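You operate a simulated robot arm through the tools that you are given. There is no shell and no other tool. Be economical: measure what you need, move in short steps, check, and stop when the job is done.

The job below is to be done with a simulated two-armed robot. You get a single attempt, and the scene is never put back.

## Task
Take the lid off the blue-lidded jar and lay it down on the top of the sorting bench. Then turn the table feed knob to 1. Then open the steel bin, put the rusty bolt from the inside of the steel bin on the top of the low cabinet, then shut the bin. Do these in the order given.

The check looks at the end state, three seconds after you hand in, the way a careful person would. Anything else that was tipped, shoved, dropped, spilled or broken makes it a failure. Lids that push on must go on centred and level and be pressed home; caps that screw on are set level and turned clockwise until they are tight.

## Robot
Two 7-joint arms with two-finger parallel grippers on one trunk, on a base that drives. Base frame: it is fixed to the floor where the robot stands at the start and does not move with it; the origin is under the middle of the robot, x ahead of it, y to its left, z up; the surface under the hand at the start is at about z = 0.86. Readings come in m, rad, newtons and seconds.
The left shoulder is at the start at [0.064, 0.182, 1.137], the right one opposite. With the tool pointing down near the work surface each hand reaches from about 0.3 to 0.74 m from the robot's upright axis, wherever it stands, measured 20 degrees to its own side. Places, roughly: rusty bolt [-12.25, 4.25, 1.25]; steel bin [-12.3, 4.4, 1.3]; table feed knob [-9.5, 5.7, 1.2]; top of the low cabinet (18x42 cm) [-10.58, 4.94, 1.04]. Payload 3.91 kg a hand.
The TCP of each hand is the grasp point between the finger pads, 0.03 m short of the fingertips. In the tool frame z runs along the fingers and y along their closing line. Largest opening 0.11 m; finger width 0.02, thickness 0.01; the body of the gripper, 0.048 by 0.112 m, starts 0.055 m behind the TCP.
Orientation is that of the tool frame in the base frame, as [roll, pitch, yaw] about the fixed x, y, z axes, in that order (R = Rz(yaw) Ry(pitch) Rx(roll)). With the fingers straight down and closing along the base's y, the tool's x points along the base's -x, its y along +y and its z along -z.

## Interface
- The arms move only by the tool apply_moves. It takes "left_steps", "right_steps" or both (then of equal length, played together; a hand with none holds still); each is one flat list of numbers, 7 for each row, row after row: the shift along the tool's x, y, z in units of 30 mm (1.0 is 30 mm), then the turn, a rotation vector about the tool's x, y, z in units of 6 degrees (1.0 is 6 degrees), then the opening, from 0 (shut) to 1 (fully open). In form: [tx, ty, tz, rx, ry, rz, hand, tx, ty, tz, rx, ry, rz, hand, ...]. A call has 1 to 8 rows; each row shifts and turns the commanded pose from where the row before left it, along the tool's axes as they then stand. A call with a number of a shift or a turn outside -1 to 1 is refused whole. Each row takes 0.2 s and may step no farther than 0.05 m and 0.15 rad from the row before; otherwise, or with a gripper value out of range, the whole call is refused. A pose out of reach is approached as far as the arm can. The call stops where the force on the tool passes 40 N (or 10 N more than at its start, if that is more) or the arm is blocked; 0.2 s more then pass. Each finger travels about 0.072 m/s and halts on what it meets, pressing with about 27 N; the grip force reading is that of the motor and also rises with nothing between the fingers. The clock runs only during rows and for 0.2 s after the last one: add rows that do not move to give the fingers time. The reply holds the time, the measured pose of the TCP, the force on the tool along the base axes, the opening and the grip force, in the units named above and with some noise, with the torque about the TCP (base axes, N m) and any sound that the robot's microphone picked up, and new pictures: "show" is both (left out), scene, wrist or none (wrist: the cameras of the hands that moved).
- Cameras (640 x 400 px; columns grow to the right, rows downward): "scene" is now at [0.1975, -0.0333, 1.3349]; the picture's right is [-0.38, -0.93, 0.00], its down [-0.46, 0.19, -0.87] and it looks along [0.81, -0.33, -0.49] (base axes); focal length 214 px, centre (320, 200). "left" rides on the left gripper at [0.072, -0.017, -0.103] in its tool frame; the picture's right is [0.23, 0.97, 0.00], its down [-0.76, 0.18, -0.62] and it looks along [-0.61, 0.14, 0.78] (tool axes); focal length 222 px, centre (320, 200). "right" rides on the right gripper at [0.072, 0.017, -0.103] in its tool frame; the picture's right is [-0.23, 0.97, 0.00], its down [-0.76, -0.18, -0.62] and it looks along [-0.61, -0.14, 0.78] (tool axes); focal length 222 px, centre (320, 200).
- slide_trunk(by): slides the trunk up (or, below 0, down) by that many m; the arms and the scene camera ride with it, the base frame stays. It gives what a move gives, with no picture.
- base_move(legs): drives the robot by 1 to 6 legs, each [ahead, left, turn to the left] in m, m and rad, along the robot's own axes; the way and the turn of a leg run together, so that a leg with both is an arc; at most 1.5 m and 3.142 rad a leg. The arms and the cameras ride along, it lands a little off, and it stops where it bumps. It gives what a move gives, and a new picture of the scene camera.
- pan_tilt(pan, tilt): turns the head with the scene camera to pan (to the left, within 1.396 rad either way) and tilt (down, from -0.506 to 1.204), counted from straight ahead of the robot. It gives what a move gives, and a new picture of the scene camera.
- locate(camera, pixels): for up to 12 pixels [column, row] of the newest picture of that camera ("zoom" is the newest enlarged one), the place [x, y, z] in the base frame of the surface seen there, good to about 0.002 m. No time passes.
- enlarge(camera, box): a new picture of the part [left, top, right, bottom] of that camera's present view, enlarged. No time passes.
- finish_job(): hands the job in; it is judged then, once.

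Go step by step. Measure first, check grasps and placings, and put right what went wrong. The budget is 110 turns and 260 pictures, counting those below and the enlarged ones. Unless the task says otherwise, let go and move clear before handing in.

The tools are called as a command line: name --argument value ..., lists and objects as JSON in quotes. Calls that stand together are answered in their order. apply_moves: Moves the arms, as the interface text tells. Its arguments: {"type":"object","properties":{"left_steps":{"type":"array","items":{"type":"number"}},"right_steps":{"type":"array","items":{"type":"number"}},"show":{"type":"string","enum":["both","scene","wrist","none"]}},"required":[]} The other tools are called the same way: slide_trunk (by) slides the trunk up or down; base_move (legs) drives the base; pan_tilt (pan, tilt) turns the head that bears the scene camera; locate (camera, pixels) gives the place of the surface under pixels of a picture; enlarge (camera, box) takes an enlarged picture of a part of a camera's view; finish_job () hands the job in.

At the start:

```text
time: 0.0
left_ee_pos: [0.4792, 0.0994, 1.2155]
left_tcp_rot: [-3.141, 0.001, -3.14]
left_wrist_force: [1.1, -0.2, 0.5]
left_torque: [-0.01, 0.0, 0.03]
left_width: 0.1096
left_gripper_force: 0.1
right_ee_pos: [0.3351, -0.2733, 1.1746]
right_tcp_rot: [-3.141, -0.001, 3.141]
right_wrist_force: [1.2, -0.4, 0.4]
right_torque: [0.0, 0.03, -0.01]
right_width: 0.11
right_gripper_force: 0.0
trunk travel left (down, up): [-0.4, 0.114]
robot x, y, heading: [0.0012, 0.0008, 0.001]
head pan, tilt: [-0.386, 0.517]
```

scene: 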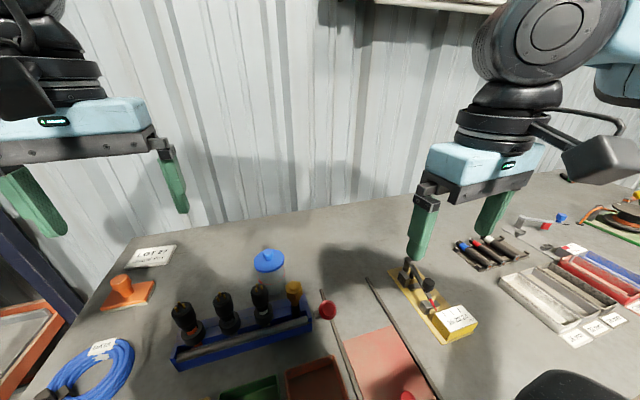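
right: 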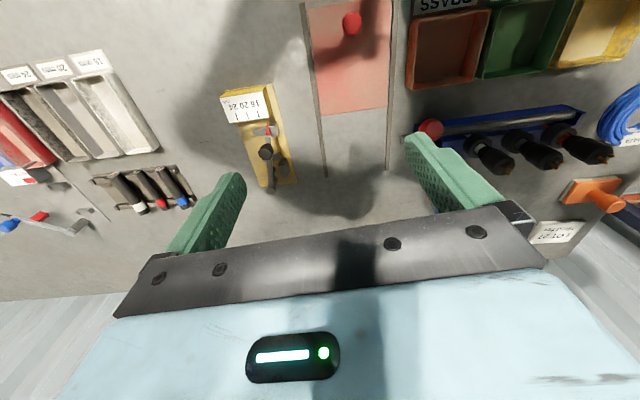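
left: 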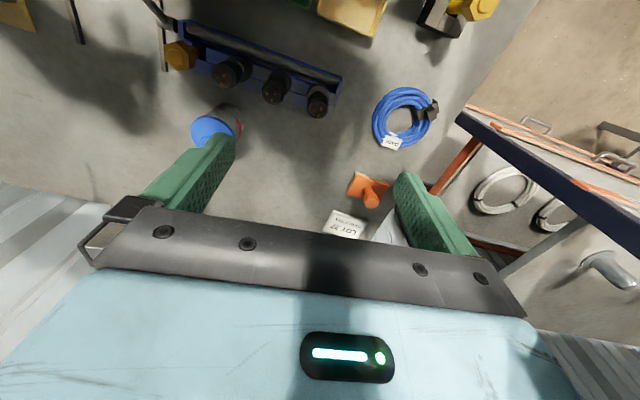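

The blue-lidded jar shows at about (268,262) in the scene picture, behind the blue tool rack. I'll measure it and enlarge.

enlarge --camera "scene" --box '[160, 220, 360, 345]'

locate --camera "scene" --pixels '[[268, 252], [268, 262], [254, 262], [285, 264], [268, 271], [270, 285], [293, 288], [262, 292], [230, 250], [340, 260]]'

enlarge --camera "left" --box '[140, 0, 460, 240]'

```text
3.20 times, centred on (260, 282) of scene
```

zoom: 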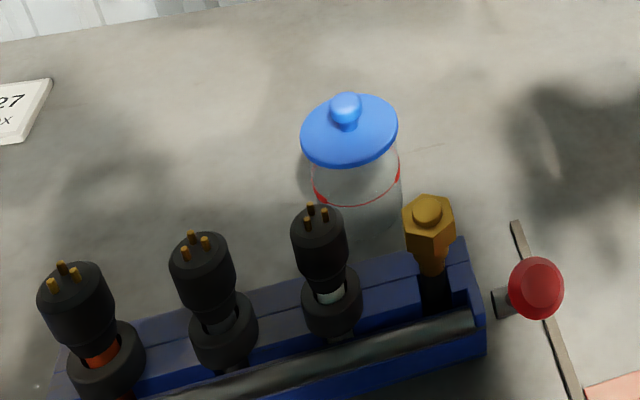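

```text
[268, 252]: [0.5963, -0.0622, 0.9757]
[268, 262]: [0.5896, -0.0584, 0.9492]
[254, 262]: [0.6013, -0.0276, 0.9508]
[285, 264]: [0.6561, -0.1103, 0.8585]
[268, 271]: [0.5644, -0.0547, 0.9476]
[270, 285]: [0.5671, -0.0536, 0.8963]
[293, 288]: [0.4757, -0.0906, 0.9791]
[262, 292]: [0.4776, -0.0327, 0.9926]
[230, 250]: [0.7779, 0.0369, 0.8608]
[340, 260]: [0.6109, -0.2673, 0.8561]
```

```text
1.67 times, centred on (300, 120) of left
```

zoom: 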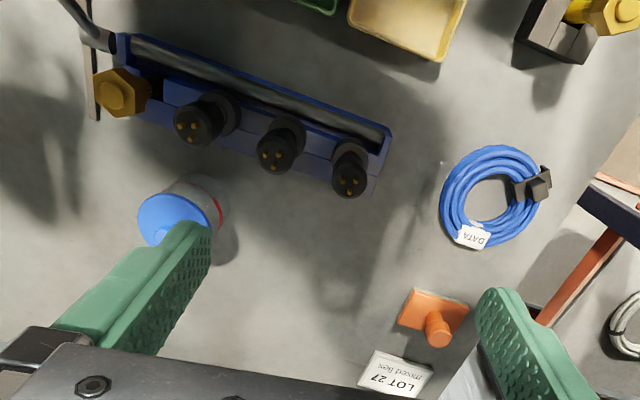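

The lid's centre is near (0.598, -0.062), its top is at z≈0.949 and its knob top is at 0.976. I'll bring the left hand above it first.

apply_moves --left_steps '[-0.66, -0.9, 0.7, 0, 0, 0, 0.6, -0.66, -0.9, 0.7, 0, 0, 0, 0.6, -0.66, -0.9, 0.7, 0, 0, 0, 0.6, -0.66, -0.9, 0.7, 0, 0, 0, 0.6, -0.66, -0.9, 0.7, 0, 0, 0, 0.6, -0.66, -0.88, 0.7, 0, 0, 0, 0.6, 0, 0, 0, 0, 0, 0, 0.6]'

```text
time: 1.6
left_ee_pos: [0.6048, -0.0463, 1.0911]
left_tcp_rot: [-3.136, -0.001, -3.113]
left_wrist_force: [-0.3, 0.1, 0.5]
left_torque: [0.0, -0.02, -0.02]
left_width: 0.0659
left_gripper_force: 0.1
right_ee_pos: [0.3346, -0.2708, 1.1755]
right_tcp_rot: [-3.14, -0.001, -3.141]
right_wrist_force: [-0.8, 0.4, 0.5]
right_torque: [-0.03, -0.02, -0.03]
right_width: 0.1102
right_gripper_force: 0.1
trunk travel left (down, up): [-0.4, 0.114]
robot x, y, heading: [0.002, 0.0001, -0.001]
head pan, tilt: [-0.386, 0.517]
```

scene: 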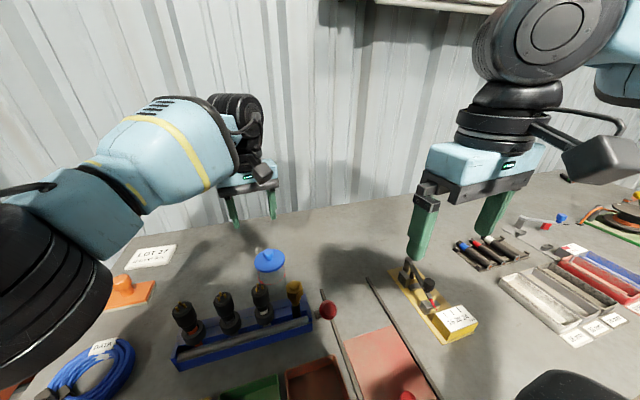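
left: 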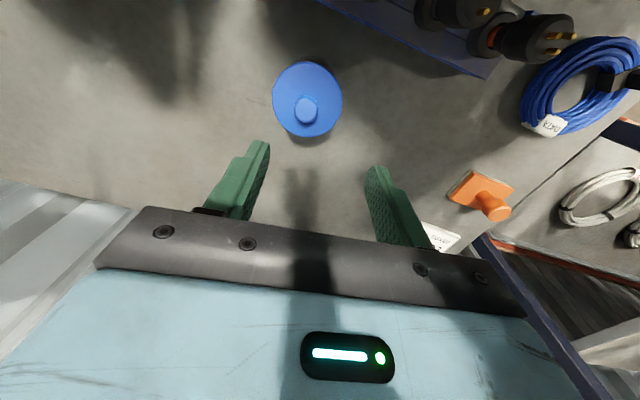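

The wrist picture shows the lid at (307,100) with its knob at (305,108). I'll measure the rim and knob from above.

locate --camera "left" --pixels '[[305, 108], [296, 112], [315, 108], [306, 118], [274, 98], [341, 98], [306, 62], [309, 135]]'

enlarge --camera "left" --box '[240, 40, 400, 140]'

apply_moves --left_steps '[0, 0, 0, 0, 0, 0, 0.6]' --show "none"

```text
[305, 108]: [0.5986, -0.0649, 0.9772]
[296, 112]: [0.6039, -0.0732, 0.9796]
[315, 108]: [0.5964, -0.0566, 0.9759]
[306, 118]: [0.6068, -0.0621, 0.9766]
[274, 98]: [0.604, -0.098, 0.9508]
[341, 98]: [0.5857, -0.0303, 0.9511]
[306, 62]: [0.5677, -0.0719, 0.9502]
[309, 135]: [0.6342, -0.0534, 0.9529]
```

```text
4.00 times, centred on (320, 90) of left
```

zoom: 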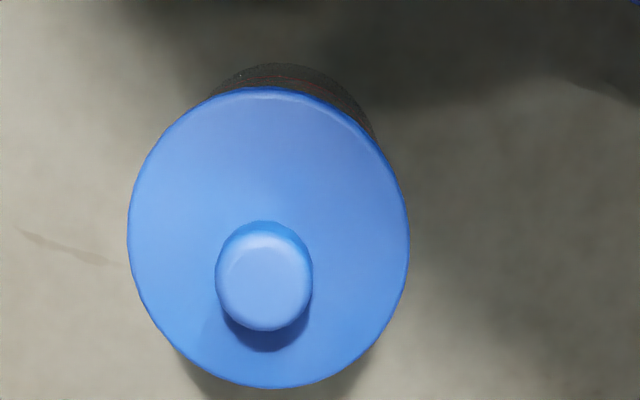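

```text
time: 2.0
left_ee_pos: [0.6054, -0.0475, 1.0909]
left_tcp_rot: [-3.136, -0.001, -3.113]
left_wrist_force: [0.1, 0.1, -0.2]
left_torque: [-0.03, 0.0, 0.02]
left_width: 0.0662
left_gripper_force: 0.1
right_ee_pos: [0.3347, -0.2737, 1.1743]
right_tcp_rot: [3.14, 0.0, -3.141]
right_wrist_force: [-0.2, -0.2, 0.0]
right_torque: [-0.03, -0.03, 0.03]
right_width: 0.11
right_gripper_force: 0.0
trunk travel left (down, up): [-0.4, 0.114]
robot x, y, heading: [0.0002, 0.0016, 0.001]
head pan, tilt: [-0.386, 0.517]
```

The left arm stalls 15 mm short across its body, so the right arm suits this better. I'll retract the left and bring the right hand over.

apply_moves --left_steps '[0.66, 0.9, -0.7, 0, 0, 0, 0.6, 0.66, 0.9, -0.7, 0, 0, 0, 0.6, 0.66, 0.9, -0.7, 0, 0, 0, 0.6, 0.66, 0.9, -0.7, 0, 0, 0, 0.6, 0.66, 0.9, -0.7, 0, 0, 0, 0.6, 0.66, 0.88, -0.7, 0, 0, 0, 0.6, 0, 0, 0, 0, 0, 0, 0.6, 0, 0, 0, 0, 0, 0, 0.6]' --right_steps '[-0.9, 0, 0, 0, 0, 0, 0.6, -0.9, 0, 0, 0, 0, 0, 0.6, -0.9, 0, 0, 0, 0, 0, 0.6, -0.9, 0.8, 0, 0, 0, 0, 0.6, -0.9, 0.8, 0, 0, 0, 0, 0.6, -0.9, 0.8, 0, 0, 0, 0, 0.6, -0.9, 0.8, 0, 0, 0, 0, 0.6, -0.9, 0.8, 0, 0, 0, 0, 0.6]' --show "none"

apply_moves --right_steps '[-0.55, 0.98, 1, 0, 0, 0, 0.6, -0.55, 0.98, 1, 0, 0, 0, 0.6, -0.53, 0.98, 1, 0, 0, 0, 0.6, 0, 0, 0, 0, 0, 0, 0.6, 0, 0, 0, 0, 0, 0, 0.6]'

```text
time: 3.8
left_ee_pos: [0.4778, 0.0995, 1.2166]
left_tcp_rot: [-3.141, 0.001, 3.141]
left_wrist_force: [-0.5, 0.3, 0.7]
left_torque: [0.0, -0.02, 0.02]
left_width: 0.0658
left_gripper_force: 0.1
right_ee_pos: [0.5117, -0.187, 1.1753]
right_tcp_rot: [3.14, 0.004, 3.141]
right_wrist_force: [-0.7, 0.3, 0.5]
right_torque: [-0.05, -0.04, -0.03]
right_width: 0.066
right_gripper_force: 0.0
right hand out of reach, approached as far as the arm can: row 7, 8
trunk travel left (down, up): [-0.4, 0.114]
robot x, y, heading: [0.0007, 0.0039, 0.004]
head pan, tilt: [-0.386, 0.517]
```

```text
time: 5.0
left_ee_pos: [0.4793, 0.1, 1.2161]
left_tcp_rot: [3.141, -0.001, -3.141]
left_wrist_force: [-0.4, 0.0, 0.8]
left_torque: [-0.01, 0.03, 0.03]
left_width: 0.0662
left_gripper_force: 0.1
right_ee_pos: [0.5166, -0.1819, 1.0947]
right_tcp_rot: [3.141, 0.001, 3.14]
right_wrist_force: [0.1, -0.7, -0.2]
right_torque: [0.0, -0.01, -0.01]
right_width: 0.066
right_gripper_force: 0.0
right hand out of reach, approached as far as the arm can: row 1, 2, 3
trunk travel left (down, up): [-0.4, 0.114]
robot x, y, heading: [-0.003, -0.0004, -0.005]
head pan, tilt: [-0.386, 0.517]
```

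scene: 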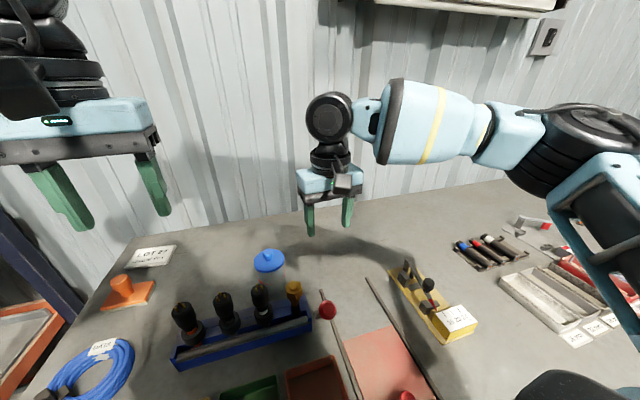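
right: 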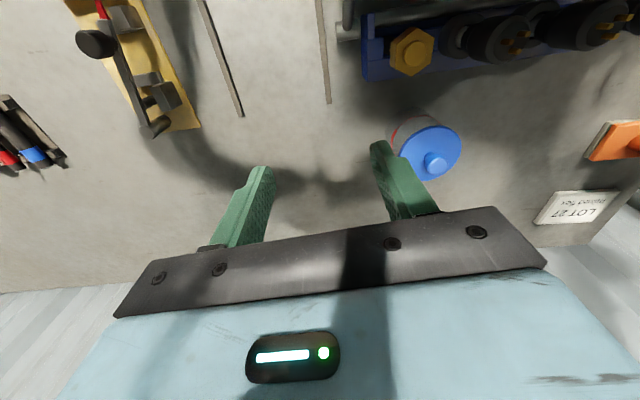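

Neither hand reaches comfortably across the centre line, so I'll retract the right hand and shift the base 0.2 m to the right. That puts the jar on the left hand's side.

apply_moves --right_steps '[0, 0, -1, 0, 0, 0, 0.6, 0.8, -0.8, -1, 0, 0, 0, 0.6, 0.9, -0.9, 0, 0, 0, 0, 0.6, 0.9, -0.9, 0, 0, 0, 0, 0.6, 0.9, -0.9, 0, 0, 0, 0, 0.6, 0.9, 0, 0, 0, 0, 0, 0.6, 0.9, 0, 0, 0, 0, 0, 0.6, 0, 0, 0, 0, 0, 0, 0.6]' --show "none"

base_move --legs '[[0, -0.2, 0]]'

```text
time: 6.8
left_ee_pos: [0.4807, 0.0989, 1.2151]
left_tcp_rot: [-3.141, 0.0, -3.14]
left_wrist_force: [0.5, 0.0, 0.5]
left_torque: [0.0, 0.03, 0.02]
left_width: 0.0658
left_gripper_force: 0.1
right_ee_pos: [0.3579, -0.2826, 1.1538]
right_tcp_rot: [3.14, 0.0, 3.141]
right_wrist_force: [-0.1, 0.7, 0.6]
right_torque: [-0.02, 0.03, 0.01]
right_width: 0.0657
right_gripper_force: 0.1
trunk travel left (down, up): [-0.4, 0.114]
robot x, y, heading: [-0.0002, 0.0026, 0.0]
head pan, tilt: [-0.386, 0.517]
```

```text
time: 9.2
left_ee_pos: [0.4805, -0.102, 1.2152]
left_tcp_rot: [-3.14, 0.001, -3.137]
left_wrist_force: [-0.8, 0.4, -0.7]
left_torque: [0.0, -0.01, -0.01]
left_width: 0.0659
left_gripper_force: 0.0
right_ee_pos: [0.3578, -0.486, 1.1538]
right_tcp_rot: [3.141, 0.001, -3.139]
right_wrist_force: [0.6, -0.4, -0.1]
right_torque: [-0.02, 0.0, 0.0]
right_width: 0.066
right_gripper_force: 0.0
trunk travel left (down, up): [-0.4, 0.114]
robot x, y, heading: [0.0003, -0.2006, -0.0]
head pan, tilt: [-0.386, 0.517]
```

scene: 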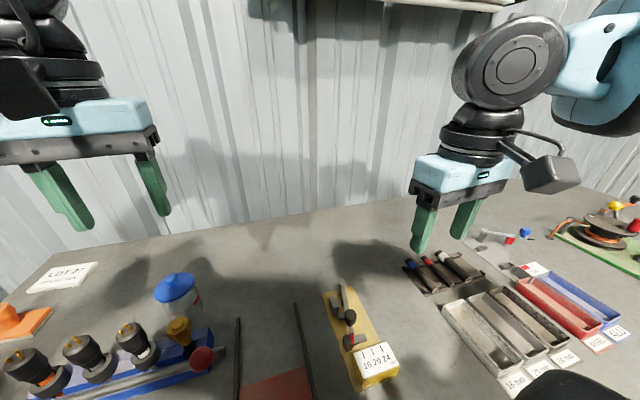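

The jar is now on the left hand's side. I'll move to above the knob.

apply_moves --left_steps '[-0.664, 0.211, 0.9, 0, 0, 0, 0.6, -0.664, 0.211, 0.9, 0, 0, 0, 0.6, -0.664, 0.211, 0.9, 0, 0, 0, 0.6, -0.664, 0.211, 0.9, 0, 0, 0, 0.6, -0.664, 0.211, 0.9, 0, 0, 0, 0.6, -0.664, 0.211, 0.9, 0, 0, 0, 0.6, 0, 0, 0, 0, 0, 0, 0.6, 0, 0, 0, 0, 0, 0, 0.6]' --show "wrist"

pan_tilt --pan 0.2 --tilt 0.55

```text
time: 11.0
left_ee_pos: [0.5985, -0.0632, 1.0526]
left_tcp_rot: [3.14, -0.001, -3.139]
left_wrist_force: [-0.9, -0.7, -0.3]
left_torque: [-0.01, -0.02, 0.02]
left_width: 0.0661
left_gripper_force: 0.1
right_ee_pos: [0.3588, -0.4873, 1.1553]
right_tcp_rot: [3.141, 0.001, -3.137]
right_wrist_force: [-0.3, 0.4, 0.8]
right_torque: [0.0, -0.02, 0.02]
right_width: 0.0658
right_gripper_force: 0.0
trunk travel left (down, up): [-0.4, 0.114]
robot x, y, heading: [-0.0002, -0.2031, 0.003]
head pan, tilt: [-0.386, 0.517]
```

left: 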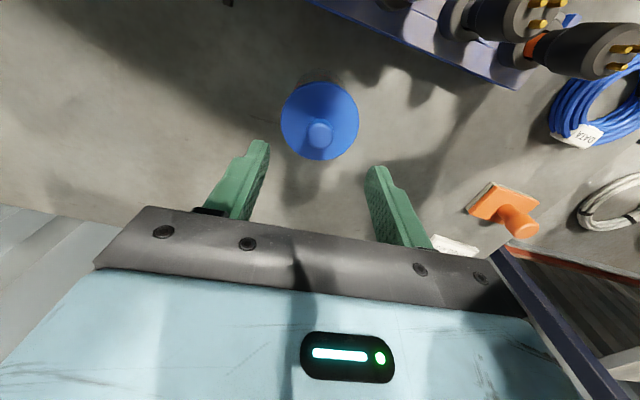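

```text
time: 12.0
left_ee_pos: [0.5997, -0.0622, 1.052]
left_tcp_rot: [3.14, -0.001, -3.138]
left_wrist_force: [-0.2, 0.0, -1.0]
left_torque: [0.02, 0.01, -0.04]
left_width: 0.066
left_gripper_force: 0.1
right_ee_pos: [0.3597, -0.4854, 1.1528]
right_tcp_rot: [-3.141, 0.001, -3.138]
right_wrist_force: [0.1, -0.1, 0.5]
right_torque: [0.0, 0.02, 0.02]
right_width: 0.0657
right_gripper_force: 0.2
trunk travel left (down, up): [-0.4, 0.114]
robot x, y, heading: [0.0004, -0.2044, 0.001]
head pan, tilt: [0.201, 0.55]
```

scene: 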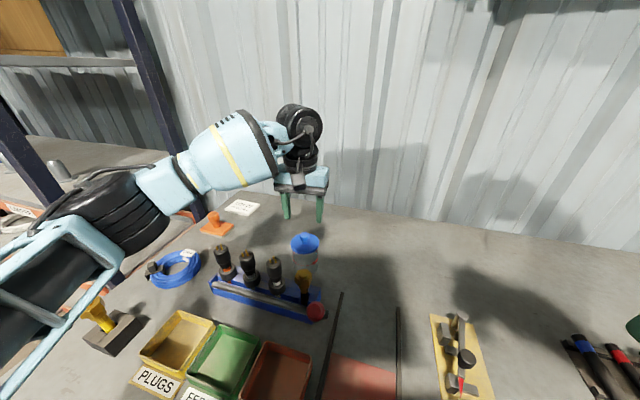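

The hand is over the knob. I'll descend so the fingertips sit just above the lid disc, then close.

apply_moves --left_steps '[0, -0.05, 0.8, 0, 0, 0, 0.6, 0, 0, 0.8, 0, 0, 0, 0.6, 0, 0, 0.66, 0, 0, 0, 0.6, 0, 0, 0, 0, 0, 0, 0.6]' --show "both"

```text
time: 13.0
left_ee_pos: [0.5994, -0.0657, 0.9856]
left_tcp_rot: [3.14, 0.0, -3.139]
left_wrist_force: [0.2, -0.1, 0.0]
left_torque: [-0.02, 0.01, -0.01]
left_width: 0.066
left_gripper_force: 0.0
right_ee_pos: [0.3587, -0.4859, 1.1537]
right_tcp_rot: [3.141, 0.001, -3.138]
right_wrist_force: [-0.4, 0.0, 0.6]
right_torque: [0.01, -0.02, -0.03]
right_width: 0.0659
right_gripper_force: 0.1
trunk travel left (down, up): [-0.4, 0.114]
robot x, y, heading: [-0.0015, -0.2033, 0.001]
head pan, tilt: [0.201, 0.55]
```

scene: 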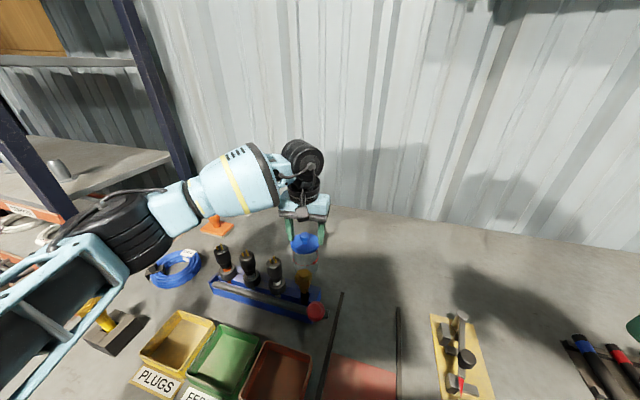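
left: 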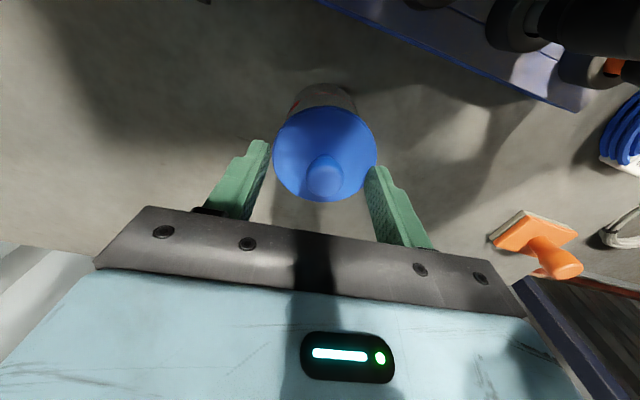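

The knob at (325,175) is about 3 mm off to the +y side. I'll correct that and close.

apply_moves --left_steps '[0, 0.09, 0, 0, 0, 0, 0.6, 0, 0, 0.02, 0, 0, 0, 0.3, 0, 0, 0, 0, 0, 0, 0.1, 0, 0, 0, 0, 0, 0, 0, 0, 0, 0, 0, 0, 0, 0, 0, 0, 0, 0, 0, 0, 0]' --show "wrist"

```text
time: 14.4
left_ee_pos: [0.5994, -0.0632, 0.9856]
left_tcp_rot: [-3.14, 0.0, -3.139]
left_wrist_force: [-0.2, 0.3, 0.2]
left_torque: [0.0, -0.01, -0.01]
left_width: 0.0216
left_gripper_force: 27.0
right_ee_pos: [0.3582, -0.486, 1.1543]
right_tcp_rot: [3.14, 0.0, -3.135]
right_wrist_force: [-0.1, 0.2, -1.0]
right_torque: [0.02, 0.01, 0.0]
right_width: 0.0661
right_gripper_force: 0.0
trunk travel left (down, up): [-0.4, 0.114]
robot x, y, heading: [-0.0025, -0.2024, 0.0]
head pan, tilt: [0.201, 0.55]
heard: snap
```

left: 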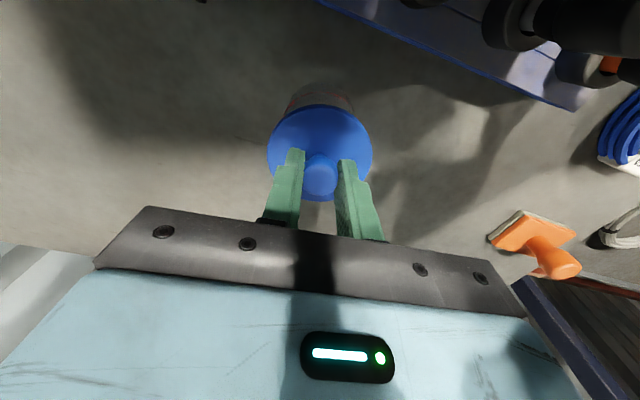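

The grip is on the knob at width 0.0216, and a snap was heard. I'll lift gently and check the jar.

apply_moves --left_steps '[0, 0, -0.15, 0, 0, 0, 0, 0, 0, -0.15, 0, 0, 0, 0, 0, 0, -0.15, 0, 0, 0, 0, 0, 0, 0, 0, 0, 0, 0]'

enlarge --camera "scene" --box '[240, 190, 400, 290]'

```text
time: 15.4
left_ee_pos: [0.5991, -0.0643, 0.9993]
left_tcp_rot: [-3.141, -0.001, -3.14]
left_wrist_force: [0.4, 0.1, -0.1]
left_torque: [0.0, 0.03, -0.01]
left_width: 0.0216
left_gripper_force: 27.2
right_ee_pos: [0.359, -0.4858, 1.1546]
right_tcp_rot: [3.141, 0.0, -3.138]
right_wrist_force: [-0.5, 0.5, 0.1]
right_torque: [0.03, 0.01, -0.03]
right_width: 0.0658
right_gripper_force: 0.1
trunk travel left (down, up): [-0.4, 0.114]
robot x, y, heading: [0.0013, -0.2008, 0.003]
head pan, tilt: [0.201, 0.55]
```

scene: 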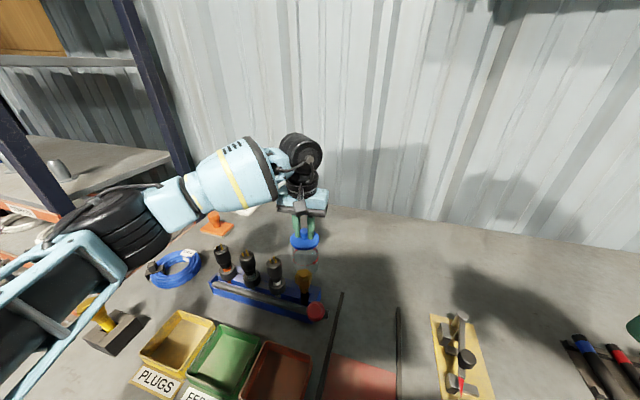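
left: 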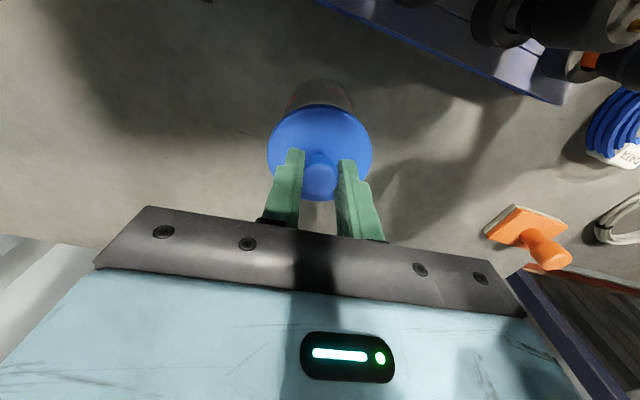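

```text
4.00 times, centred on (320, 240) of scene
```

zoom: 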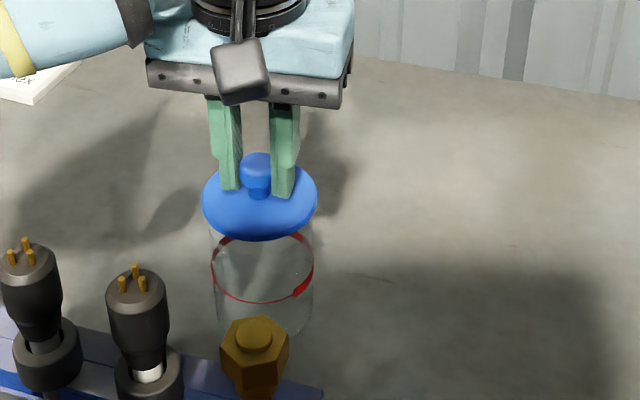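

It's unclear whether the jar stayed down. I'll lift a little more and compare the red ring's position.

apply_moves --left_steps '[0, 0, -0.4, 0, 0, 0, 0, 0, 0, -0.4, 0, 0, 0, 0, 0, 0, 0, 0, 0, 0, 0]' --show "none"

enlarge --camera "scene" --box '[240, 190, 400, 290]'

```text
time: 16.2
left_ee_pos: [0.5987, -0.0639, 1.0232]
left_tcp_rot: [-3.141, 0.0, -3.139]
left_wrist_force: [0.0, 0.2, -0.1]
left_torque: [-0.02, -0.01, -0.03]
left_width: 0.0214
left_gripper_force: 27.1
right_ee_pos: [0.3581, -0.4854, 1.1535]
right_tcp_rot: [-3.141, -0.001, -3.14]
right_wrist_force: [0.8, -0.6, -0.3]
right_torque: [0.01, 0.02, -0.01]
right_width: 0.0662
right_gripper_force: 0.0
trunk travel left (down, up): [-0.4, 0.114]
robot x, y, heading: [-0.0037, -0.2021, 0.002]
head pan, tilt: [0.201, 0.55]
```

```text
4.00 times, centred on (320, 240) of scene
```

zoom: 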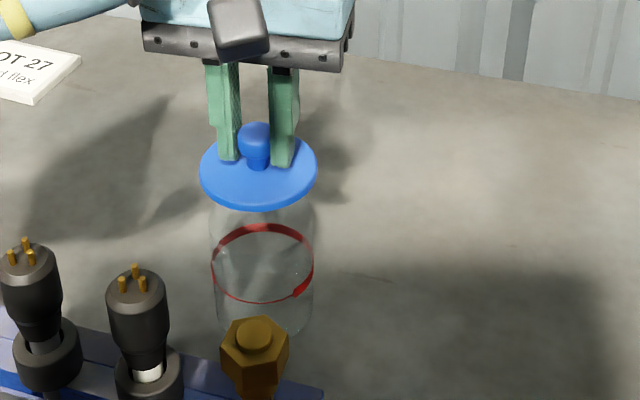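

The jar stayed put and the lid is free. I'll measure for a clear spot to the left of the jar.

locate --camera "scene" --pixels '[[258, 213], [232, 229], [262, 230], [275, 225], [248, 235], [205, 300], [340, 240], [225, 245]]'

enlarge --camera "scene" --box '[180, 180, 340, 280]'

```text
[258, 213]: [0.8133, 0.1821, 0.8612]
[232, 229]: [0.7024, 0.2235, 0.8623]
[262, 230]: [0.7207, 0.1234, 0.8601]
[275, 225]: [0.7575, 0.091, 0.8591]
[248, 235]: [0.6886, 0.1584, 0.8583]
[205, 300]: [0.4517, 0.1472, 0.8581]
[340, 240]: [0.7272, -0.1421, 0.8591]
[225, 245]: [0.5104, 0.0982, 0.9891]
```

```text
4.00 times, centred on (260, 230) of scene
```

zoom: 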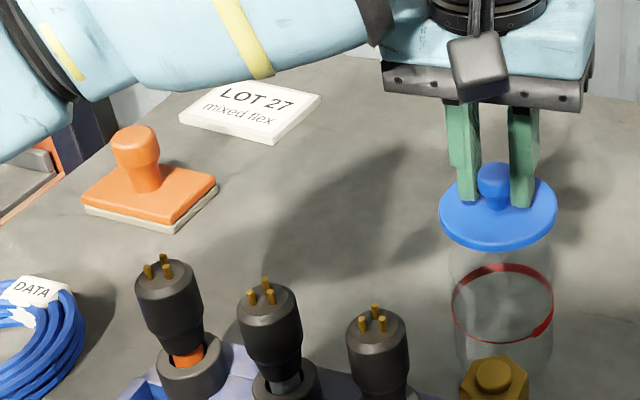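

There is open bench at about (0.63, 0.07), clear of the card and the stamp. I'll carry the lid there and lower it until it touches.

apply_moves --left_steps '[0, 0, -0.5, 0, 0, 0, 0, -0.2, 0.9, 0, 0, 0, 0, 0, -0.2, 0.9, 0, 0, 0, 0, 0, -0.2, 0.9, 0, 0, 0, 0, 0, -0.2, 0.9, 0, 0, 0, 0, 0, -0.2, 0.87, 0, 0, 0, 0, 0, 0, 0, 0.9, 0, 0, 0, 0, 0, 0, 0.9, 0, 0, 0, 0]' --show "none"

apply_moves --left_steps '[0, 0, 0.5, 0, 0, 0, 0, 0, 0, 0.5, 0, 0, 0, 0, 0, 0, 0, 0, 0, 0, 0]'

enlarge --camera "scene" --box '[180, 180, 340, 280]'

```text
time: 18.0
left_ee_pos: [0.6286, 0.0718, 0.983]
left_tcp_rot: [-3.141, -0.002, -3.138]
left_wrist_force: [-0.1, -0.2, -0.2]
left_torque: [-0.02, 0.02, -0.01]
left_width: 0.0214
left_gripper_force: 27.1
right_ee_pos: [0.3587, -0.4856, 1.1537]
right_tcp_rot: [-3.141, 0.0, -3.138]
right_wrist_force: [-0.6, -0.4, -0.2]
right_torque: [0.03, 0.0, 0.0]
right_width: 0.0659
right_gripper_force: 0.0
trunk travel left (down, up): [-0.4, 0.114]
robot x, y, heading: [0.0013, -0.2061, 0.003]
head pan, tilt: [0.201, 0.55]
```

```text
time: 18.8
left_ee_pos: [0.6277, 0.0724, 0.9526]
left_tcp_rot: [-3.141, 0.001, -3.137]
left_wrist_force: [-0.2, 0.6, -0.6]
left_torque: [-0.02, -0.02, 0.04]
left_width: 0.0215
left_gripper_force: 27.3
right_ee_pos: [0.3596, -0.4864, 1.1545]
right_tcp_rot: [3.142, 0.0, -3.139]
right_wrist_force: [-0.8, 0.8, 0.2]
right_torque: [-0.02, -0.04, 0.05]
right_width: 0.0661
right_gripper_force: 0.0
trunk travel left (down, up): [-0.4, 0.114]
robot x, y, heading: [0.0023, -0.2034, 0.006]
head pan, tilt: [0.201, 0.55]
```

scene: 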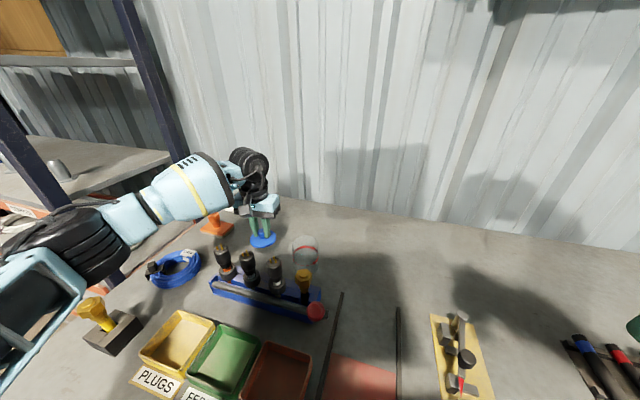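
left: 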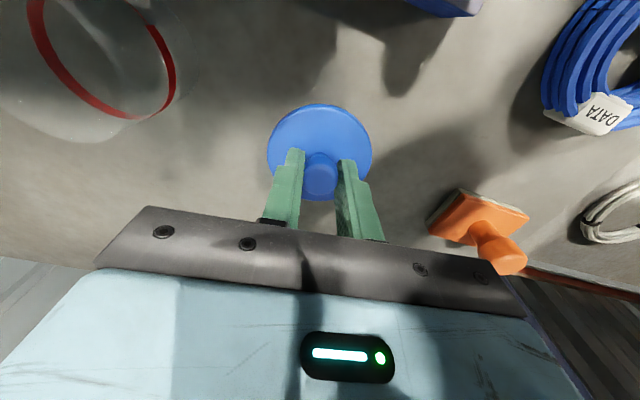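

```text
4.00 times, centred on (260, 230) of scene
```

zoom: 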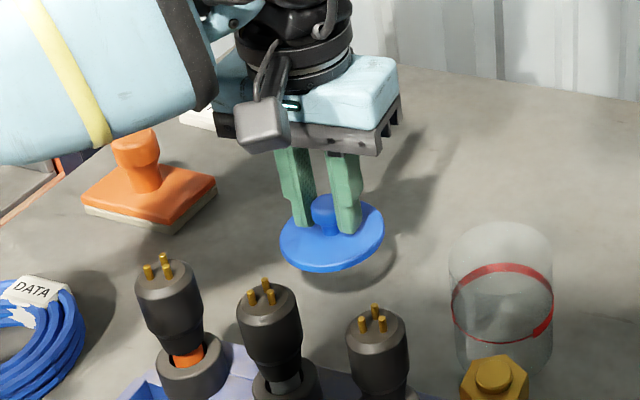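

The lid hovers over clear bench. I'll lower it in small rows until the force rises.

apply_moves --left_steps '[0, 0, 0.4, 0, 0, 0, 0, 0, 0, 0.4, 0, 0, 0, 0, 0, 0, 0.3, 0, 0, 0, 0, 0, 0, 0.1, 0, 0, 0, 0, 0, 0, 0.1, 0, 0, 0, 0, 0, 0, 0, 0, 0, 0, 0]' --show "none"

enlarge --camera "scene" --box '[180, 180, 340, 280]'

```text
time: 20.2
left_ee_pos: [0.6279, 0.0719, 0.9146]
left_tcp_rot: [-3.141, -0.001, -3.138]
left_wrist_force: [0.8, 0.0, 0.0]
left_torque: [-0.01, -0.02, -0.05]
left_width: 0.0215
left_gripper_force: 27.2
right_ee_pos: [0.3595, -0.4861, 1.1533]
right_tcp_rot: [-3.142, 0.0, -3.137]
right_wrist_force: [-0.6, -0.1, -0.5]
right_torque: [0.04, 0.01, 0.0]
right_width: 0.066
right_gripper_force: 0.1
trunk travel left (down, up): [-0.4, 0.114]
robot x, y, heading: [-0.0025, -0.203, 0.0]
head pan, tilt: [0.201, 0.55]
```

```text
4.00 times, centred on (260, 230) of scene
```

zoom: 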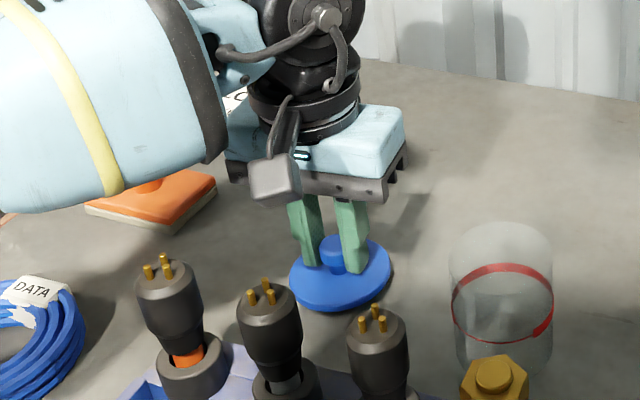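

Not in contact yet (force ≈ 0). I'll lower further in 2 mm rows.

apply_moves --left_steps '[0, 0, 0.07, 0, 0, 0, 0, 0, 0, 0.07, 0, 0, 0, 0, 0, 0, 0.07, 0, 0, 0, 0, 0, 0, 0, 0, 0, 0, 0]' --show "none"

locate --camera "scene" --pixels '[[257, 253], [262, 247], [274, 250]]'

```text
time: 21.2
left_ee_pos: [0.6288, 0.0714, 0.9075]
left_tcp_rot: [-3.141, 0.0, -3.137]
left_wrist_force: [-0.5, -0.5, 0.1]
left_torque: [0.03, -0.03, -0.01]
left_width: 0.0212
left_gripper_force: 26.3
right_ee_pos: [0.3591, -0.485, 1.1546]
right_tcp_rot: [3.141, 0.001, -3.139]
right_wrist_force: [0.2, 0.5, -0.7]
right_torque: [-0.04, 0.02, 0.0]
right_width: 0.0661
right_gripper_force: 0.0
trunk travel left (down, up): [-0.4, 0.114]
robot x, y, heading: [0.0016, -0.2016, 0.006]
head pan, tilt: [0.201, 0.55]
```

```text
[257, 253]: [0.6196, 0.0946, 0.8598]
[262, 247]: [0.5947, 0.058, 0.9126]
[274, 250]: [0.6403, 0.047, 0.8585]
```

Still no contact. I'll keep lowering.

apply_moves --left_steps '[0, 0, 0.07, 0, 0, 0, 0, 0, 0, 0.07, 0, 0, 0, 0, 0, 0, 0, 0, 0, 0, 0]' --show "none"

enlarge --camera "scene" --box '[230, 210, 310, 260]'

locate --camera "zoom" --pixels '[[260, 300], [330, 310], [400, 290], [300, 290]]'

```text
time: 22.0
left_ee_pos: [0.6285, 0.071, 0.9039]
left_tcp_rot: [3.14, 0.001, -3.139]
left_wrist_force: [0.4, 0.1, 0.1]
left_torque: [0.02, -0.01, -0.02]
left_width: 0.0214
left_gripper_force: 26.6
right_ee_pos: [0.3581, -0.4852, 1.1533]
right_tcp_rot: [-3.141, 0.0, -3.139]
right_wrist_force: [-0.5, 1.1, 0.5]
right_torque: [0.03, 0.03, 0.01]
right_width: 0.0661
right_gripper_force: 0.0
trunk travel left (down, up): [-0.4, 0.114]
robot x, y, heading: [-0.0006, -0.2026, 0.003]
head pan, tilt: [0.201, 0.55]
```

```text
8.00 times, centred on (270, 235) of scene
```

zoom: 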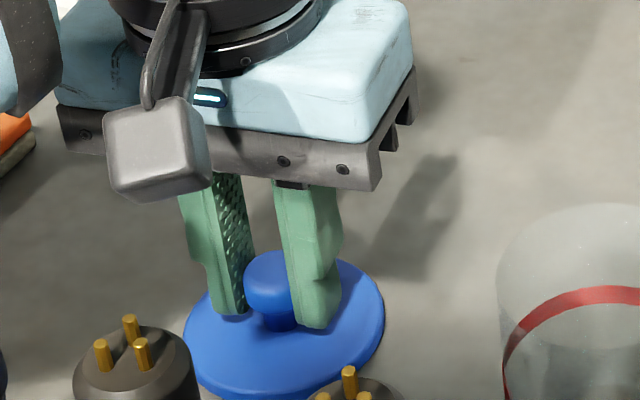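

```text
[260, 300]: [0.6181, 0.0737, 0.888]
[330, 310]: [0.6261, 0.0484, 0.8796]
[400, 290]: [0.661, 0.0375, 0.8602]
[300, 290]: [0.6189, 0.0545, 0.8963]
```

locate --camera "zoom" --pixels '[[230, 350], [270, 360], [370, 310]]'

apply_moves --left_steps '[0, 0, 0.07, 0, 0, 0, 0, 0, 0, 0.07, 0, 0, 0, 0, 0, 0, 0, 0, 0, 0, 0]' --show "none"

```text
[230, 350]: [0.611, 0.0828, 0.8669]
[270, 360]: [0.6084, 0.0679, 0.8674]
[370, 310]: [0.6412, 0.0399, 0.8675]
```

```text
time: 22.8
left_ee_pos: [0.6288, 0.0706, 0.9015]
left_tcp_rot: [-3.14, 0.004, -3.137]
left_wrist_force: [0.8, 0.2, 8.7]
left_torque: [0.03, 0.02, 0.0]
left_width: 0.0215
left_gripper_force: 26.7
right_ee_pos: [0.3571, -0.4856, 1.1545]
right_tcp_rot: [3.141, 0.0, -3.138]
right_wrist_force: [0.1, 0.5, -0.3]
right_torque: [-0.02, -0.02, 0.03]
right_width: 0.0659
right_gripper_force: 0.1
trunk travel left (down, up): [-0.4, 0.114]
robot x, y, heading: [0.0011, -0.2048, 0.0]
head pan, tilt: [0.201, 0.55]
```

The lid is seated on the bench with a contact force of 8.7 N. I'll open, then rise clear.

apply_moves --left_steps '[0, 0, -0.05, 0, 0, 0, 0.15, 0, 0, 0, 0, 0, 0, 0.4, 0, 0, 0, 0, 0, 0, 0.6, 0, 0, 0, 0, 0, 0, 0.6, 0, 0, -0.6, 0, 0, 0, 0.6, 0, 0, -1, 0, 0, 0, 0.6, 0, 0, -1, 0, 0, 0, 0.6, 0, 0, -1, 0, 0, 0, 0.6]' --show "none"

apply_moves --left_steps '[0, 0, -1, 0, 0, 0, 0.6, 0, 0, -1, 0, 0, 0, 0.6, 0.6, -0.4, -1, 0, 0, 0, 0.6, 0.9, -0.9, -1, 0, 0, 0, 0.6, 0.9, -0.9, -0.3, 0, 0, 0, 0.6, 0.9, -0.9, 0, 0, 0, 0, 0.6, 0.9, -0.9, 0, 0, 0, 0, 0.6, 0.9, -0.9, 0, 0, 0, 0, 0.6]' --show "scene"

enlarge --camera "scene" --box '[200, 190, 360, 290]'

```text
time: 24.6
left_ee_pos: [0.6272, 0.0705, 1.0097]
left_tcp_rot: [-3.14, 0.0, -3.138]
left_wrist_force: [0.4, 0.4, -0.9]
left_torque: [0.01, 0.01, 0.02]
left_width: 0.0663
left_gripper_force: 0.1
right_ee_pos: [0.3594, -0.4857, 1.1543]
right_tcp_rot: [-3.141, 0.001, -3.138]
right_wrist_force: [0.4, 0.3, -0.1]
right_torque: [0.01, 0.0, 0.02]
right_width: 0.0658
right_gripper_force: 0.0
trunk travel left (down, up): [-0.4, 0.114]
robot x, y, heading: [0.0005, -0.2035, 0.003]
head pan, tilt: [0.201, 0.55]
```

```text
time: 26.4
left_ee_pos: [0.4752, -0.0774, 1.1385]
left_tcp_rot: [3.14, 0.0, -3.138]
left_wrist_force: [-0.5, 0.0, 0.7]
left_torque: [0.0, 0.02, 0.0]
left_width: 0.066
left_gripper_force: 0.1
right_ee_pos: [0.3587, -0.4869, 1.1535]
right_tcp_rot: [3.141, 0.003, -3.139]
right_wrist_force: [-0.1, 0.1, -1.0]
right_torque: [0.0, 0.04, 0.0]
right_width: 0.0659
right_gripper_force: 0.0
trunk travel left (down, up): [-0.4, 0.114]
robot x, y, heading: [0.0047, -0.2025, 0.002]
head pan, tilt: [0.201, 0.55]
```

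scene: 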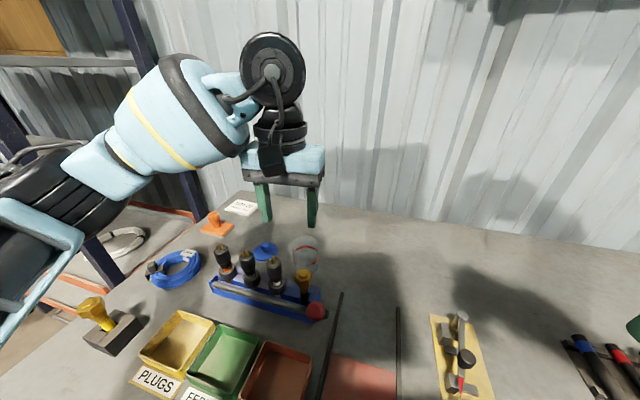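

```text
4.00 times, centred on (280, 240) of scene
```

zoom: 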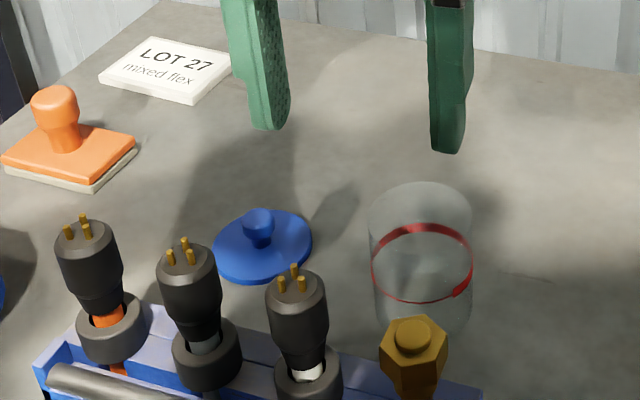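

The lid lies flat beside the jar. Now I'll tuck the left hand, back away from the bench, and turn to look toward the knob at (-9.5, 5.7).

apply_moves --left_steps '[0.9, 0, -0.6, 0, 0, 0, 0.6, 0.9, 0, -0.6, 0, 0, 0, 0.6, 0.9, 0.5, 0, 0, 0, 0, 0.6, 0.9, 0.5, 0, 0, 0, 0, 0.6]' --show "none"

base_move --legs '[[-0.7, 0, 0], [0, 0, 1.57]]'

pan_tilt --pan 0.9 --tilt 0.2

```text
time: 27.4
left_ee_pos: [0.3663, -0.0467, 1.1738]
left_tcp_rot: [-3.139, 0.0, -3.139]
left_wrist_force: [0.1, -0.1, 0.4]
left_torque: [0.0, -0.02, 0.01]
left_width: 0.0662
left_gripper_force: 0.0
right_ee_pos: [0.359, -0.4851, 1.1539]
right_tcp_rot: [-3.141, 0.001, -3.139]
right_wrist_force: [0.2, -0.8, -0.4]
right_torque: [0.04, -0.01, -0.02]
right_width: 0.0658
right_gripper_force: 0.0
trunk travel left (down, up): [-0.4, 0.114]
robot x, y, heading: [0.006, -0.2007, 0.002]
head pan, tilt: [0.201, 0.55]
```

```text
time: 35.0
left_ee_pos: [-0.8501, 0.1605, 1.1736]
left_tcp_rot: [3.141, 0.0, -1.554]
left_wrist_force: [0.0, 0.2, 0.0]
left_torque: [0.01, 0.0, -0.02]
left_width: 0.0658
left_gripper_force: 0.1
right_ee_pos: [-0.4108, 0.157, 1.1532]
right_tcp_rot: [3.14, 0.002, -1.555]
right_wrist_force: [1.0, 0.2, -0.2]
right_torque: [0.01, -0.01, 0.0]
right_width: 0.0662
right_gripper_force: 0.0
trunk travel left (down, up): [-0.4, 0.114]
robot x, y, heading: [-0.6918, -0.2075, 1.588]
head pan, tilt: [0.201, 0.55]
```

scene: 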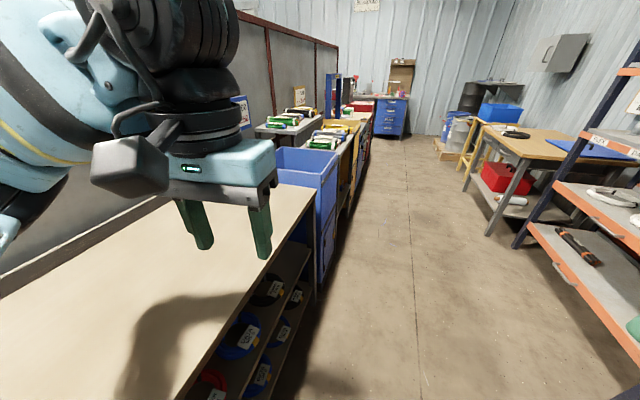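

```text
time: 36.1
left_ee_pos: [-0.8504, 0.1603, 1.1738]
left_tcp_rot: [3.14, 0.0, -1.555]
left_wrist_force: [0.1, -0.3, 0.6]
left_torque: [-0.01, -0.03, -0.03]
left_width: 0.0661
left_gripper_force: 0.0
right_ee_pos: [-0.4112, 0.1576, 1.154]
right_tcp_rot: [3.141, -0.001, -1.556]
right_wrist_force: [0.0, -0.1, -0.2]
right_torque: [0.01, 0.02, -0.03]
right_width: 0.0661
right_gripper_force: 0.0
trunk travel left (down, up): [-0.4, 0.114]
robot x, y, heading: [-0.6897, -0.207, 1.59]
head pan, tilt: [0.901, 0.201]
```

scene: 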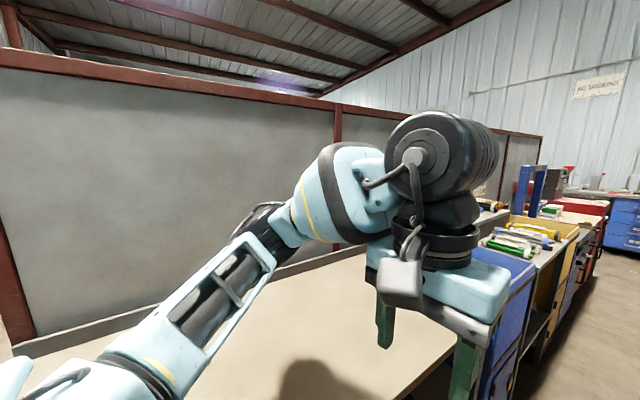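

The robot is in an aisle running along +y, with a low table and a partition on the left. I'll look straight ahead and measure the free way.

pan_tilt --pan 0.0 --tilt 0.3

locate --camera "scene" --pixels '[[300, 220], [320, 180], [320, 150], [200, 170], [240, 150], [280, 120], [260, 230], [380, 130]]'

```text
time: 37.3
left_ee_pos: [-0.8505, 0.1594, 1.1735]
left_tcp_rot: [-3.142, 0.001, -1.556]
left_wrist_force: [0.1, 1.0, -0.8]
left_torque: [-0.01, 0.0, -0.01]
left_width: 0.0661
left_gripper_force: 0.0
right_ee_pos: [-0.4122, 0.1574, 1.1549]
right_tcp_rot: [3.141, 0.001, -1.556]
right_wrist_force: [0.2, -0.5, -0.1]
right_torque: [0.02, 0.02, 0.0]
right_width: 0.066
right_gripper_force: 0.1
trunk travel left (down, up): [-0.4, 0.114]
robot x, y, heading: [-0.6884, -0.2021, 1.587]
head pan, tilt: [0.0, 0.3]
```

scene: 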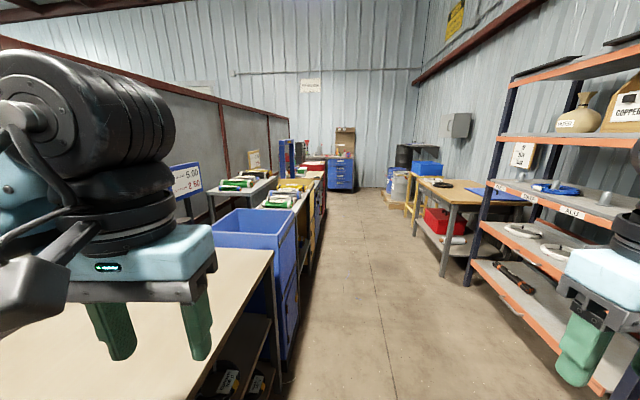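

```text
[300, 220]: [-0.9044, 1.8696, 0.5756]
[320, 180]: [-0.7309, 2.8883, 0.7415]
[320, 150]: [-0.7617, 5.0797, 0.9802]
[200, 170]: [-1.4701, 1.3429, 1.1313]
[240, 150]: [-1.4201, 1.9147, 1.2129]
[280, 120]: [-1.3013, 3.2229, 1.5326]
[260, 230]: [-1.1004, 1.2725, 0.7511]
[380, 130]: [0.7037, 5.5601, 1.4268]
```

locate --camera "scene" --pixels '[[288, 125], [268, 125], [341, 185], [375, 180], [345, 130], [310, 120], [335, 215], [475, 270], [440, 270], [300, 290], [330, 300], [520, 330]]'

enlarge --camera "scene" --box '[230, 90, 470, 240]'

pan_tilt --pan 1.39 --tilt 0.2

pan_tilt --pan -1.39 --tilt 0.2

```text
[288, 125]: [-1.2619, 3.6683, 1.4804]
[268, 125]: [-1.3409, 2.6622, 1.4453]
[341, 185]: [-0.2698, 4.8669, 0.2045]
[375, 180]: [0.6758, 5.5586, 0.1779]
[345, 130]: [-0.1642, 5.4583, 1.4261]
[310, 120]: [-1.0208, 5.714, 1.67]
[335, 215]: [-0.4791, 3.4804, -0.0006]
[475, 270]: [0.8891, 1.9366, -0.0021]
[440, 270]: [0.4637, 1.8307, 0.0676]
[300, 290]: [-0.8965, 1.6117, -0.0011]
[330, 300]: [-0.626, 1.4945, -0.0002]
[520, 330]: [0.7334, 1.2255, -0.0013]
```

```text
2.67 times, centred on (350, 165) of scene
```

zoom: 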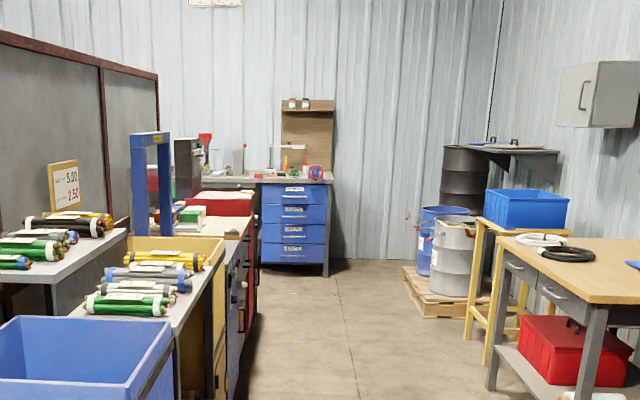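

```text
time: 38.9
left_ee_pos: [-0.8504, 0.1606, 1.1732]
left_tcp_rot: [-3.14, 0.001, -1.554]
left_wrist_force: [1.1, 0.0, 0.2]
left_torque: [0.03, 0.02, 0.03]
left_width: 0.0662
left_gripper_force: 0.1
right_ee_pos: [-0.4121, 0.1586, 1.1531]
right_tcp_rot: [3.142, -0.001, -1.556]
right_wrist_force: [0.1, 1.1, 0.4]
right_torque: [0.02, 0.03, -0.02]
right_width: 0.0661
right_gripper_force: 0.2
trunk travel left (down, up): [-0.4, 0.114]
robot x, y, heading: [-0.6884, -0.2019, 1.591]
head pan, tilt: [1.389, 0.201]
```

scene: 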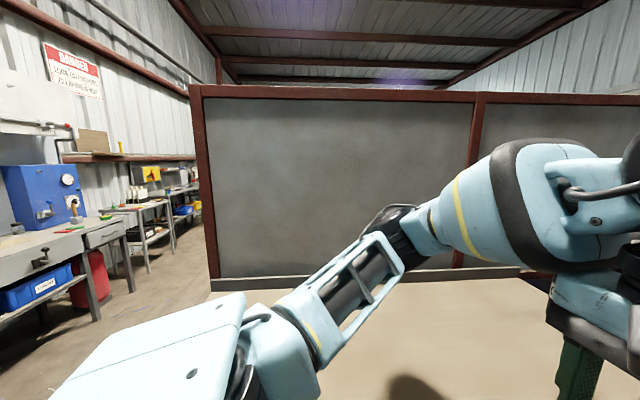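

```text
time: 41.3
left_ee_pos: [-0.8506, 0.1603, 1.1739]
left_tcp_rot: [-3.14, 0.001, -1.554]
left_wrist_force: [0.4, 0.5, 0.3]
left_torque: [0.02, 0.01, 0.03]
left_width: 0.0659
left_gripper_force: 0.0
right_ee_pos: [-0.4123, 0.1579, 1.1533]
right_tcp_rot: [-3.141, -0.001, -1.554]
right_wrist_force: [0.7, 0.7, 0.0]
right_torque: [0.03, 0.05, -0.01]
right_width: 0.0659
right_gripper_force: 0.0
trunk travel left (down, up): [-0.4, 0.114]
robot x, y, heading: [-0.691, -0.2036, 1.582]
head pan, tilt: [-1.389, 0.201]
```

scene: 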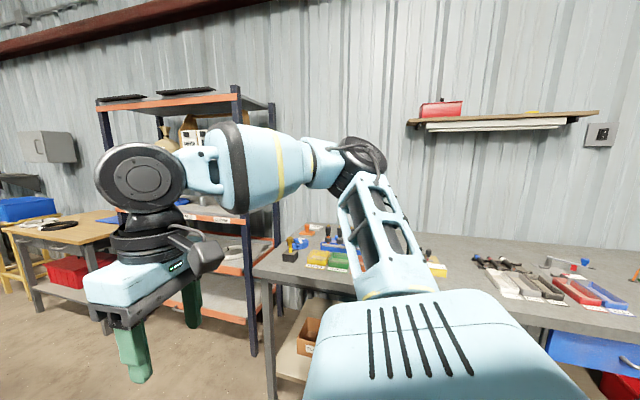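

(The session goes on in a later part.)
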